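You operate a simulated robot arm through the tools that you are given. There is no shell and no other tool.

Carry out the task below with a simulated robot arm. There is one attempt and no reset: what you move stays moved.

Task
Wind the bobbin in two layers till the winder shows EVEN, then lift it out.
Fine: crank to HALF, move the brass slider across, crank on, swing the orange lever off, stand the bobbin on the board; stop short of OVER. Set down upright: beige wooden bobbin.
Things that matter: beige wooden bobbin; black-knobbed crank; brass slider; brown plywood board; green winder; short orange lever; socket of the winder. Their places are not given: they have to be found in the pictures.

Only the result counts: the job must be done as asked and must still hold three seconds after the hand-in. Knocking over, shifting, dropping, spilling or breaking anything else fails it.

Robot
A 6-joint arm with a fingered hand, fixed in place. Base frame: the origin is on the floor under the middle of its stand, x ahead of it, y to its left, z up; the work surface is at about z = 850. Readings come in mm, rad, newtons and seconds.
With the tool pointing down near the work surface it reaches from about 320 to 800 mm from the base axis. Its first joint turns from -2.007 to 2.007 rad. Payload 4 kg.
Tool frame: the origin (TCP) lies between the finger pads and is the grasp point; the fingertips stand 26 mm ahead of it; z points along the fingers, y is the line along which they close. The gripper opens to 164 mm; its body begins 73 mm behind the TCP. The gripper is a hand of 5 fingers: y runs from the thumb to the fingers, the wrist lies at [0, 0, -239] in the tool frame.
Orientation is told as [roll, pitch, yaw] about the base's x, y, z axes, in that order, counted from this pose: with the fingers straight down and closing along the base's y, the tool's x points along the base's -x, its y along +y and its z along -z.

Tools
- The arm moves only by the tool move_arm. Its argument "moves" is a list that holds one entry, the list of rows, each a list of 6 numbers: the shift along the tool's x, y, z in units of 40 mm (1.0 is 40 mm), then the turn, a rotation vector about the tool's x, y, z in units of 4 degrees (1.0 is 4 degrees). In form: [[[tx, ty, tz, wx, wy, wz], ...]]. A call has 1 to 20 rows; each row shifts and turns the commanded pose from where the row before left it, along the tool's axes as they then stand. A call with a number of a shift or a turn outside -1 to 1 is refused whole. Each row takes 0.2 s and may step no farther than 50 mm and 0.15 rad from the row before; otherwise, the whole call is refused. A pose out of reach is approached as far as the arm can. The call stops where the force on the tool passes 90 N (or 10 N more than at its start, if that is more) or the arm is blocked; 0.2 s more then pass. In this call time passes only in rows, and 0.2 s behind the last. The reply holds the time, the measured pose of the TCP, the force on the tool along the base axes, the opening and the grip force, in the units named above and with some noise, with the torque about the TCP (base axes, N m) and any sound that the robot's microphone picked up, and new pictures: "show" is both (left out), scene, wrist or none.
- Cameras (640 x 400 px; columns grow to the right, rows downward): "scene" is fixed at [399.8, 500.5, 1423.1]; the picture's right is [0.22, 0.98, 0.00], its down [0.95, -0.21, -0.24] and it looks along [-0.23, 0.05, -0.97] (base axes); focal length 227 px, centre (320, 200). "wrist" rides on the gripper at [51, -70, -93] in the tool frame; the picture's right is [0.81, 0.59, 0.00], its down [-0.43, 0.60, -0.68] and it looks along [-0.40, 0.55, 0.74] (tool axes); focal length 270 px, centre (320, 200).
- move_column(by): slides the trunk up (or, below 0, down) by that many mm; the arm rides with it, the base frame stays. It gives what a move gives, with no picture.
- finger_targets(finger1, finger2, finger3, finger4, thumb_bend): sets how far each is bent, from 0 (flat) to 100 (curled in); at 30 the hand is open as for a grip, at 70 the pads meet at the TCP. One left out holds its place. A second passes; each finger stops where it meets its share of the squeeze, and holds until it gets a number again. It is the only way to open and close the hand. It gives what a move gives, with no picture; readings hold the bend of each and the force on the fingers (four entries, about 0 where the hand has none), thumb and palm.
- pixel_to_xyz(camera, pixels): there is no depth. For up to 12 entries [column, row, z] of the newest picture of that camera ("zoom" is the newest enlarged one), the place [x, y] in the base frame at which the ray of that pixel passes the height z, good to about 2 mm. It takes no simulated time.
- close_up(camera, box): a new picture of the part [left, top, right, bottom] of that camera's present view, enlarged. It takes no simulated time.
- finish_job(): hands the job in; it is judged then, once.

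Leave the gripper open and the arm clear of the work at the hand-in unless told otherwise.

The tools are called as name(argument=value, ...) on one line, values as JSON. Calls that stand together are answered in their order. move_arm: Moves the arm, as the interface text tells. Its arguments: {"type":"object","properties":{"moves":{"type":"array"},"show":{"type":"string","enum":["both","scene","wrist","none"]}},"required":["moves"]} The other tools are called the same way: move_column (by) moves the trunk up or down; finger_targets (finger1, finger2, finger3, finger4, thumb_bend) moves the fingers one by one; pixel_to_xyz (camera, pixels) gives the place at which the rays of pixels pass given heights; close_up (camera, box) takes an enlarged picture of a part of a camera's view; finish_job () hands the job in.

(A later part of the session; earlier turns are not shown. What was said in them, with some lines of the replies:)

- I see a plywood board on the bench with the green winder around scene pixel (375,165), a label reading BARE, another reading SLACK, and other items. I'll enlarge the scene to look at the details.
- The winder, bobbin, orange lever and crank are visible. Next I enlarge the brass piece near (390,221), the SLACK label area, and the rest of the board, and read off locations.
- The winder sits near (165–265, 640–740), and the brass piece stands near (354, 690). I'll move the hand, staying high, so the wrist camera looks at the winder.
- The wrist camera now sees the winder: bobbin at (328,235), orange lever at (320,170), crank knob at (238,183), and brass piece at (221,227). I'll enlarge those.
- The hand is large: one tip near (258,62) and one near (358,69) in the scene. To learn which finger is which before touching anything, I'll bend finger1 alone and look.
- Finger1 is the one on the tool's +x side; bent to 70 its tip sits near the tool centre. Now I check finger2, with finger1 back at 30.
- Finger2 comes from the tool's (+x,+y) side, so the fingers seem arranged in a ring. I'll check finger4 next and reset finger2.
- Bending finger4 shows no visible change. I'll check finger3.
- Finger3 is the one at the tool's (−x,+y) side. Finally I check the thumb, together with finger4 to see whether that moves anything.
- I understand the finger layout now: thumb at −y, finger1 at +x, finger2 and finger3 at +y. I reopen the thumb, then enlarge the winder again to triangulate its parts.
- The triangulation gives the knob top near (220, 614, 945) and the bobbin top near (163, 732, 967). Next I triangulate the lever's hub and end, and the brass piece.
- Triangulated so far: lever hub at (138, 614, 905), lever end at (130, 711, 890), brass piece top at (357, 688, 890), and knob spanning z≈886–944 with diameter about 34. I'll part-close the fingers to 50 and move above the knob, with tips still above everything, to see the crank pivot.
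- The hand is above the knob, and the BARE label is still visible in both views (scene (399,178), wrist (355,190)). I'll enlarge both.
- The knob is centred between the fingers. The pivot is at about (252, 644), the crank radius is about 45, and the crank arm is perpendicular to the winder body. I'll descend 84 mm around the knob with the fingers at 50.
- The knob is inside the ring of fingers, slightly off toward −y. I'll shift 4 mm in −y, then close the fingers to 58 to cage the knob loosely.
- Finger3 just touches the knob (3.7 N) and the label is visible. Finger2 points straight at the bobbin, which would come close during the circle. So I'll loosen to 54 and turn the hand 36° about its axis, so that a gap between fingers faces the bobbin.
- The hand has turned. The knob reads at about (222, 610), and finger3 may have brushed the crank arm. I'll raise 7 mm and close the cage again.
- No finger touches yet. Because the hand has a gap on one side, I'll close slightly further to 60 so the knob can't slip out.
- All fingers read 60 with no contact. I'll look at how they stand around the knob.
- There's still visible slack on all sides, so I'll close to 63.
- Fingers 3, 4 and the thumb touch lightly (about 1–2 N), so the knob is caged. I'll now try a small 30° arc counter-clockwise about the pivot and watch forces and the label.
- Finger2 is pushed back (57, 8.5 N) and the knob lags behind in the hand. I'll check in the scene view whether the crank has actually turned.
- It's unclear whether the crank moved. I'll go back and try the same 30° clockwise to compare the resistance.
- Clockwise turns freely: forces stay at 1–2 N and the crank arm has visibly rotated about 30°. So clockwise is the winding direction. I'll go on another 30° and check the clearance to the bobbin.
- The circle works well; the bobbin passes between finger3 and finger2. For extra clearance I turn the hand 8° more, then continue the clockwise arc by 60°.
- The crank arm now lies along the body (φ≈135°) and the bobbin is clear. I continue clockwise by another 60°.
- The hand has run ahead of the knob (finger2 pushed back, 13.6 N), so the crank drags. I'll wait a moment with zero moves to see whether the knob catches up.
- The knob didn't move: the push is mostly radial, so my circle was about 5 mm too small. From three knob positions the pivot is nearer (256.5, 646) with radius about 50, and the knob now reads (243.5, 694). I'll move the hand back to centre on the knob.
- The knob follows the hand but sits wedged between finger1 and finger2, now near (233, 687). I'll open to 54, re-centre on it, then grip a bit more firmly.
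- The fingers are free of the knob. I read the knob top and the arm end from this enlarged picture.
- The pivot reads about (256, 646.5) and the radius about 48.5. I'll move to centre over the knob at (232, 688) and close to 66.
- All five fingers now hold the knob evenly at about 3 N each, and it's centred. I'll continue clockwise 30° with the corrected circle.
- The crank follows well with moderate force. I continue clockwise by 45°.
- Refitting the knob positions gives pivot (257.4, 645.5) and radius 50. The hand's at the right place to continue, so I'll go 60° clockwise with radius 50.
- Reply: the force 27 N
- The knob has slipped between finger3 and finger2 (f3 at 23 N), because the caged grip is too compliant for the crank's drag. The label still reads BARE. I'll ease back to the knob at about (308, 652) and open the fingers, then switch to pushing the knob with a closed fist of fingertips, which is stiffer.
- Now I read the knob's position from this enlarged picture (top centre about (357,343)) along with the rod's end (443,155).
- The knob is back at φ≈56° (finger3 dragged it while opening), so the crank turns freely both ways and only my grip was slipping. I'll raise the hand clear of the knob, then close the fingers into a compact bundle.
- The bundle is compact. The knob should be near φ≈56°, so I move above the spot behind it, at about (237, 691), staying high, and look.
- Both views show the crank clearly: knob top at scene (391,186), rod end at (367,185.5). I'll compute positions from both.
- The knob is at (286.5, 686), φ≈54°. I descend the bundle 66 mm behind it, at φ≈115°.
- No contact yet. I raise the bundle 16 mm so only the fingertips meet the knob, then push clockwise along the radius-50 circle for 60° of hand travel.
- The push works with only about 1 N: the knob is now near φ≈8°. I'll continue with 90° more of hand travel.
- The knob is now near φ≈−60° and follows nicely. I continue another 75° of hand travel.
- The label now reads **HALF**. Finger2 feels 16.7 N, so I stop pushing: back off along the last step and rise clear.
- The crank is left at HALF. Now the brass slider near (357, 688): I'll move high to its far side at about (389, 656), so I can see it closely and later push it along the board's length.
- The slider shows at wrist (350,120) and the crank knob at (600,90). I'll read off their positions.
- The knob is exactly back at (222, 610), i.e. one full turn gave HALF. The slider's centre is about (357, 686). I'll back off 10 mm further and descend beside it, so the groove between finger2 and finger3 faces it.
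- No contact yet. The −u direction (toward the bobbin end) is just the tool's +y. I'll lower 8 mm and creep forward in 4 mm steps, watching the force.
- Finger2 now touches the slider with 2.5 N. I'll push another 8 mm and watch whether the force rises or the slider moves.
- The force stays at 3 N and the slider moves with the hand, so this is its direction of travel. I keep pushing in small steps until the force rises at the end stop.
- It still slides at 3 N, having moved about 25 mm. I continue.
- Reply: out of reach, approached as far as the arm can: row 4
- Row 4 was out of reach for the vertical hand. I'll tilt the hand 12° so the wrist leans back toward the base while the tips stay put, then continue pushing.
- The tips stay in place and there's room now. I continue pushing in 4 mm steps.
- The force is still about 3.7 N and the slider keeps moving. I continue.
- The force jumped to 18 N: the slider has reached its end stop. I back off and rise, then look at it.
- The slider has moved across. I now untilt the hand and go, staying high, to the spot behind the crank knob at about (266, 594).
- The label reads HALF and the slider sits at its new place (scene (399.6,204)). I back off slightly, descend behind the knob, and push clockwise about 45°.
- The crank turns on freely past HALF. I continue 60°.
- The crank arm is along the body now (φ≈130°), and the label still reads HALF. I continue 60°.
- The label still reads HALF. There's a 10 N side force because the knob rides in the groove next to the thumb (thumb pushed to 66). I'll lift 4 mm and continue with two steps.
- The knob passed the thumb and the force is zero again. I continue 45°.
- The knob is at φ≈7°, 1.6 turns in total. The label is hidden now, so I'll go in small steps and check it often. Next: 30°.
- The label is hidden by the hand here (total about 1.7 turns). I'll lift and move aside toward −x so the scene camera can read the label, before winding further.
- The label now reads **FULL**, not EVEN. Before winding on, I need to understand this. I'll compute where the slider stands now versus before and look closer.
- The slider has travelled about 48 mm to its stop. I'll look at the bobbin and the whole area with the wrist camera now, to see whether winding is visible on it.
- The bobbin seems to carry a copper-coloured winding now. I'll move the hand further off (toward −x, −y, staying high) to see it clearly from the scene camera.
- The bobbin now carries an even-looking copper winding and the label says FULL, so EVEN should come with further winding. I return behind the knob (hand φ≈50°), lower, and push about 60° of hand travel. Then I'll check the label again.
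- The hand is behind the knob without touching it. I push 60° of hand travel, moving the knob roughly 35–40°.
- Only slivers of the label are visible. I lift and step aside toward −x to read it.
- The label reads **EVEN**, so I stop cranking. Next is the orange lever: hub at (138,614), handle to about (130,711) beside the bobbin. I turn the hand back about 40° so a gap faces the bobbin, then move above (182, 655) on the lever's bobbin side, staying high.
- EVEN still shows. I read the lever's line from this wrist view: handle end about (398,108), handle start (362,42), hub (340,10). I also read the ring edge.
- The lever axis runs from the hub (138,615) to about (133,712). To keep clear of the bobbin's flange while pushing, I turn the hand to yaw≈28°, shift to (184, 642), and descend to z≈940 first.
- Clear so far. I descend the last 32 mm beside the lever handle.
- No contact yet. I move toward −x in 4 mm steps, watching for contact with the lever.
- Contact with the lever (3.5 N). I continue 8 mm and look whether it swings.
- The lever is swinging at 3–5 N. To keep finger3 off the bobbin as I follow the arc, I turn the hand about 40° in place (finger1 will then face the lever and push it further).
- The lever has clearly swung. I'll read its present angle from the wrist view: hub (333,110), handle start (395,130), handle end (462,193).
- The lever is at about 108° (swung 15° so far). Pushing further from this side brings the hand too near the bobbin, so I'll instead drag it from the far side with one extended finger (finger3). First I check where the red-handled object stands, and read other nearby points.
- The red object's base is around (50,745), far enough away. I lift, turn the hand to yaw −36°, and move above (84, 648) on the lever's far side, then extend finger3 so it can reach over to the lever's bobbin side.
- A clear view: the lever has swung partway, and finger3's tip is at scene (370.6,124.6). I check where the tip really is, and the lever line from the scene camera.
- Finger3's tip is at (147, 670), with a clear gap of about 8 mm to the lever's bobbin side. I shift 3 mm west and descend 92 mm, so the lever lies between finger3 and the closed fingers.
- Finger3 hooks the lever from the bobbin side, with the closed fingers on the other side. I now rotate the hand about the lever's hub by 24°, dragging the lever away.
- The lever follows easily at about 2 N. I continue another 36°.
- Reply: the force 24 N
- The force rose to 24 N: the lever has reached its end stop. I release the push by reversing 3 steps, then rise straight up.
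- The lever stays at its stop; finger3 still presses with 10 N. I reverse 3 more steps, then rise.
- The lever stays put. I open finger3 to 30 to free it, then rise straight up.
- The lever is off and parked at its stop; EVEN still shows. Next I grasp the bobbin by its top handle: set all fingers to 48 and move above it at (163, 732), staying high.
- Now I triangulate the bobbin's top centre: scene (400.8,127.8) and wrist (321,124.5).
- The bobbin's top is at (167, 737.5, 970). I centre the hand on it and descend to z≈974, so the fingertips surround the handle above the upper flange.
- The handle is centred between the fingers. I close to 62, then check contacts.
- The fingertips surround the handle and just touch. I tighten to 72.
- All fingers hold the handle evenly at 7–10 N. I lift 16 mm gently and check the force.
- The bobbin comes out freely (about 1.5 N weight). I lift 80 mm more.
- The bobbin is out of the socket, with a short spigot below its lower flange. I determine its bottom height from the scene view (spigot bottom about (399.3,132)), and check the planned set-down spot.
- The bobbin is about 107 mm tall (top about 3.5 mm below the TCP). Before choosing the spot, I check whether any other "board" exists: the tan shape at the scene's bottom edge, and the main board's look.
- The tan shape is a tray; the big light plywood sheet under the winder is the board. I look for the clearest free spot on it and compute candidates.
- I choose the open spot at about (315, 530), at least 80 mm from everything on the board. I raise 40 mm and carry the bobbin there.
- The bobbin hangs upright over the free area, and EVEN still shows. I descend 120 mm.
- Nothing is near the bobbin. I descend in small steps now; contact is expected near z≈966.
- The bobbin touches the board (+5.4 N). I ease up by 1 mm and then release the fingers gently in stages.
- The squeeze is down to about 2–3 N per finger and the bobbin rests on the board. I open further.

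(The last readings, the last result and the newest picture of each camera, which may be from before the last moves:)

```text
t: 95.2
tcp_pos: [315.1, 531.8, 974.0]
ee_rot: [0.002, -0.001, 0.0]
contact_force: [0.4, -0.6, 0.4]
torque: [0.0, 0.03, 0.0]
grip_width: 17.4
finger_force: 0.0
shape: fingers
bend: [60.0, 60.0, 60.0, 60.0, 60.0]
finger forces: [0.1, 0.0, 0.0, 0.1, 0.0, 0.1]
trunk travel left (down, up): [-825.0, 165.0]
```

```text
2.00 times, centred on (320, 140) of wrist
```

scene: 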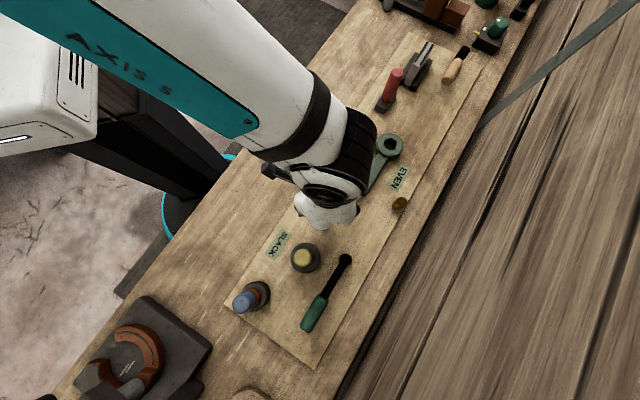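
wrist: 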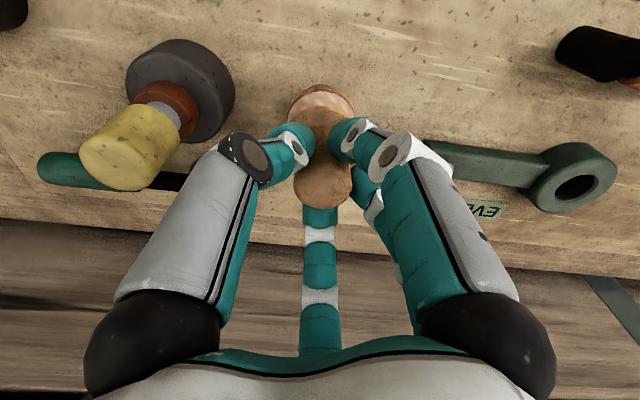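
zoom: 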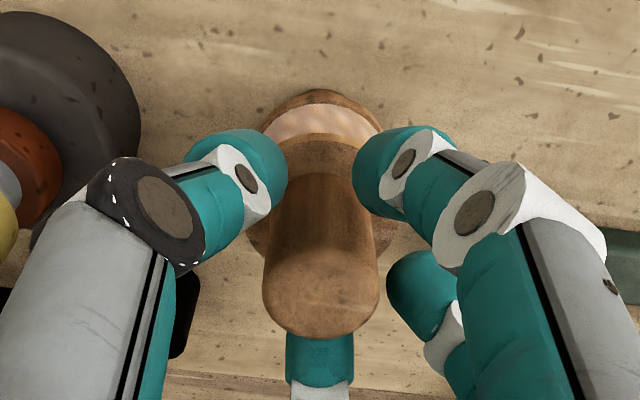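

The bobbin stands upright on its own. I open to 53 (keeping finger2 short of the crank knob) and rise straight up.

finger_targets(finger1=54, finger2=54, finger3=54, finger4=54, thumb_bend=54)

move_arm(moves=[[[0, 0, -0.3, 0, 0, 0], [0, 0, -0.5, 0, 0, 0], [0, 0, -0.7, 0, 0, 0], [0, 0, -0.9, 0, 0, 0], [0, 0, -0.9, 0, 0, 0]]])

close_up(camera="wrist", box=[160, 20, 480, 260])

```text
t: 96.2
tcp_pos: [314.7, 531.7, 974.5]
ee_rot: [0.0, 0.001, 0.0]
contact_force: [-0.8, -0.4, 0.1]
torque: [0.01, -0.01, -0.03]
grip_width: 32.2
finger_force: 0.0
shape: fingers
bend: [54.0, 54.0, 54.0, 54.0, 54.0]
finger forces: [0.0, 0.1, 0.0, 0.0, 0.0, 0.0]
trunk travel left (down, up): [-825.0, 165.0]
```

```text
t: 97.4
tcp_pos: [314.6, 530.4, 1105.6]
ee_rot: [-0.001, 0.0, 0.0]
contact_force: [0.8, -0.1, -1.0]
torque: [0.01, -0.01, 0.02]
grip_width: 32.3
finger_force: 0.3
shape: fingers
bend: [54.0, 54.0, 54.0, 54.0, 54.0]
finger forces: [0.0, 0.1, 0.1, 0.0, 0.0, 0.0]
trunk travel left (down, up): [-825.0, 165.0]
```

scene: 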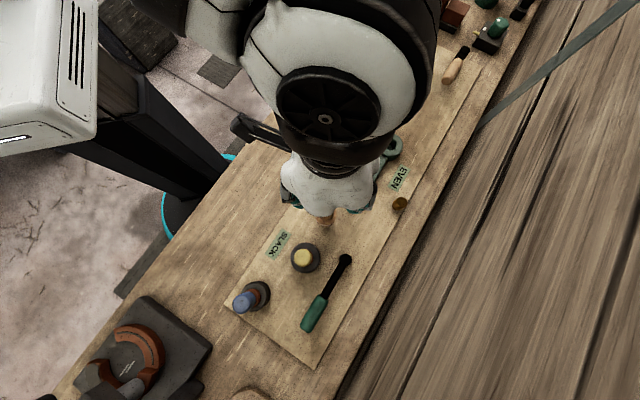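
wrist: 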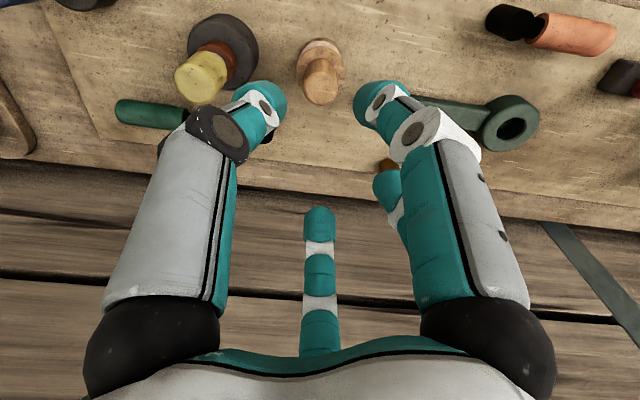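

```text
1.67 times, centred on (320, 140) of wrist
```

zoom: 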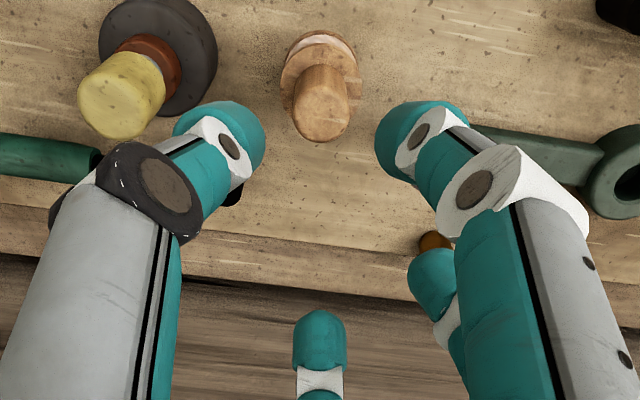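

The bobbin stands upright on the board. I move the arm back to its starting area and open the hand.

move_arm(moves=[[[0, 0, -0.8, 0, 0, 0], [0.45, -0.7, -0.15, 0, 0, 0], [0.45, -0.7, -0.15, 0, 0, 0], [0.45, -0.7, -0.15, 0, 0, 0], [0.45, -0.7, -0.15, 0, 0, 0], [0.45, -0.7, -0.1, 0, 0, 0]]])

finger_targets(finger1=30, finger2=30, finger3=30, finger4=30, thumb_bend=30)

close_up(camera="scene", box=[280, 110, 440, 270])

close_up(camera="scene", box=[300, 180, 370, 240])

```text
t: 98.8
tcp_pos: [222.6, 389.4, 1165.9]
ee_rot: [0.0, 0.0, 0.0]
contact_force: [-0.1, -0.4, -0.1]
torque: [0.02, 0.01, -0.02]
grip_width: 32.3
finger_force: 0.1
shape: fingers
bend: [54.0, 54.0, 54.0, 54.0, 54.0]
finger forces: [0.1, 0.1, 0.0, 0.0, 0.0, 0.0]
trunk travel left (down, up): [-825.0, 165.0]
```

scene: 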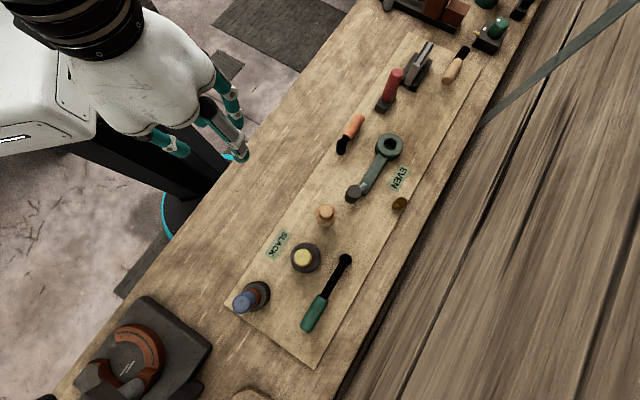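
wrist: 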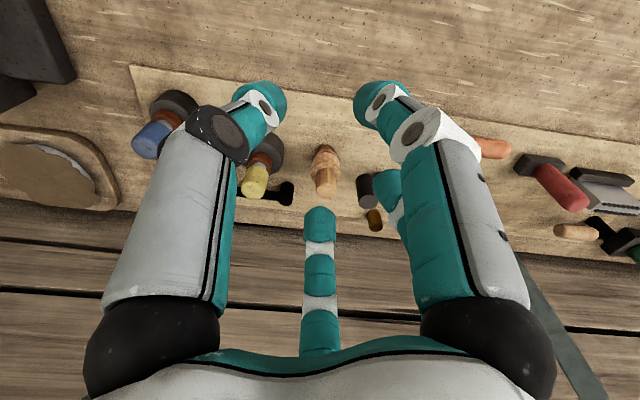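

```text
t: 99.8
tcp_pos: [224.7, 391.6, 1166.8]
ee_rot: [0.001, 0.001, -0.001]
contact_force: [-0.6, -0.1, 0.6]
torque: [-0.01, 0.01, -0.04]
grip_width: 90.4
finger_force: 0.0
shape: fingers
bend: [30.0, 30.0, 30.0, 30.0, 30.0]
finger forces: [0.1, 0.0, 0.1, 0.0, 0.1, 0.1]
trunk travel left (down, up): [-825.0, 165.0]
```

```text
2.50 times, centred on (360, 190) of scene
```

zoom: 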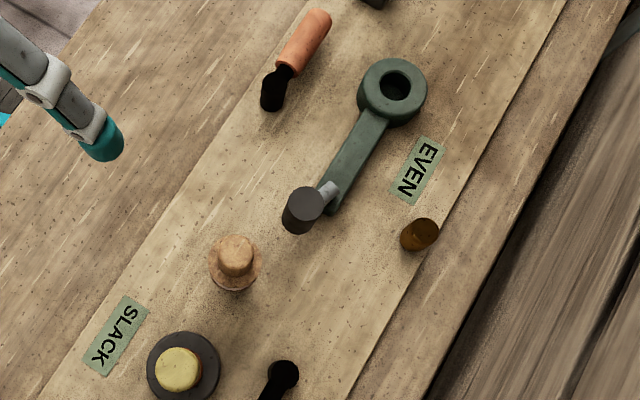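

```text
6.67 times, centred on (335, 210) of scene
```

zoom: 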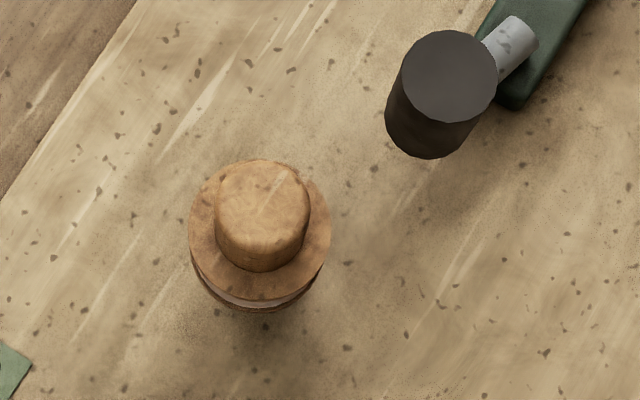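

The bobbin stands upright on the plywood board, the winder shows EVEN, the lever is off, nothing else was disturbed, the hand is open and the arm is clear. I hand the job in.

finish_job()

```text
The job is handed in.
```

I wound the bobbin until the winder showed EVEN, lifted it out, and set it upright on the plywood board. I then handed the job in; the hand-in call returned no verdict.

- **Winding:** One clockwise turn brought the label from BARE to HALF. I pushed the brass slider about 48 mm to its stop, then cranked on past FULL to EVEN and stopped there. It never reached OVER.
- **Lever:** The orange lever is swung fully off, against its stop.
- **Bobbin:** It stands free at about (315, 530), at least 70 mm from everything else on the board.
- **Other objects:** In the last pictures nothing else looks moved, knocked over or shifted. The hand is open and the arm is back near its starting pose.
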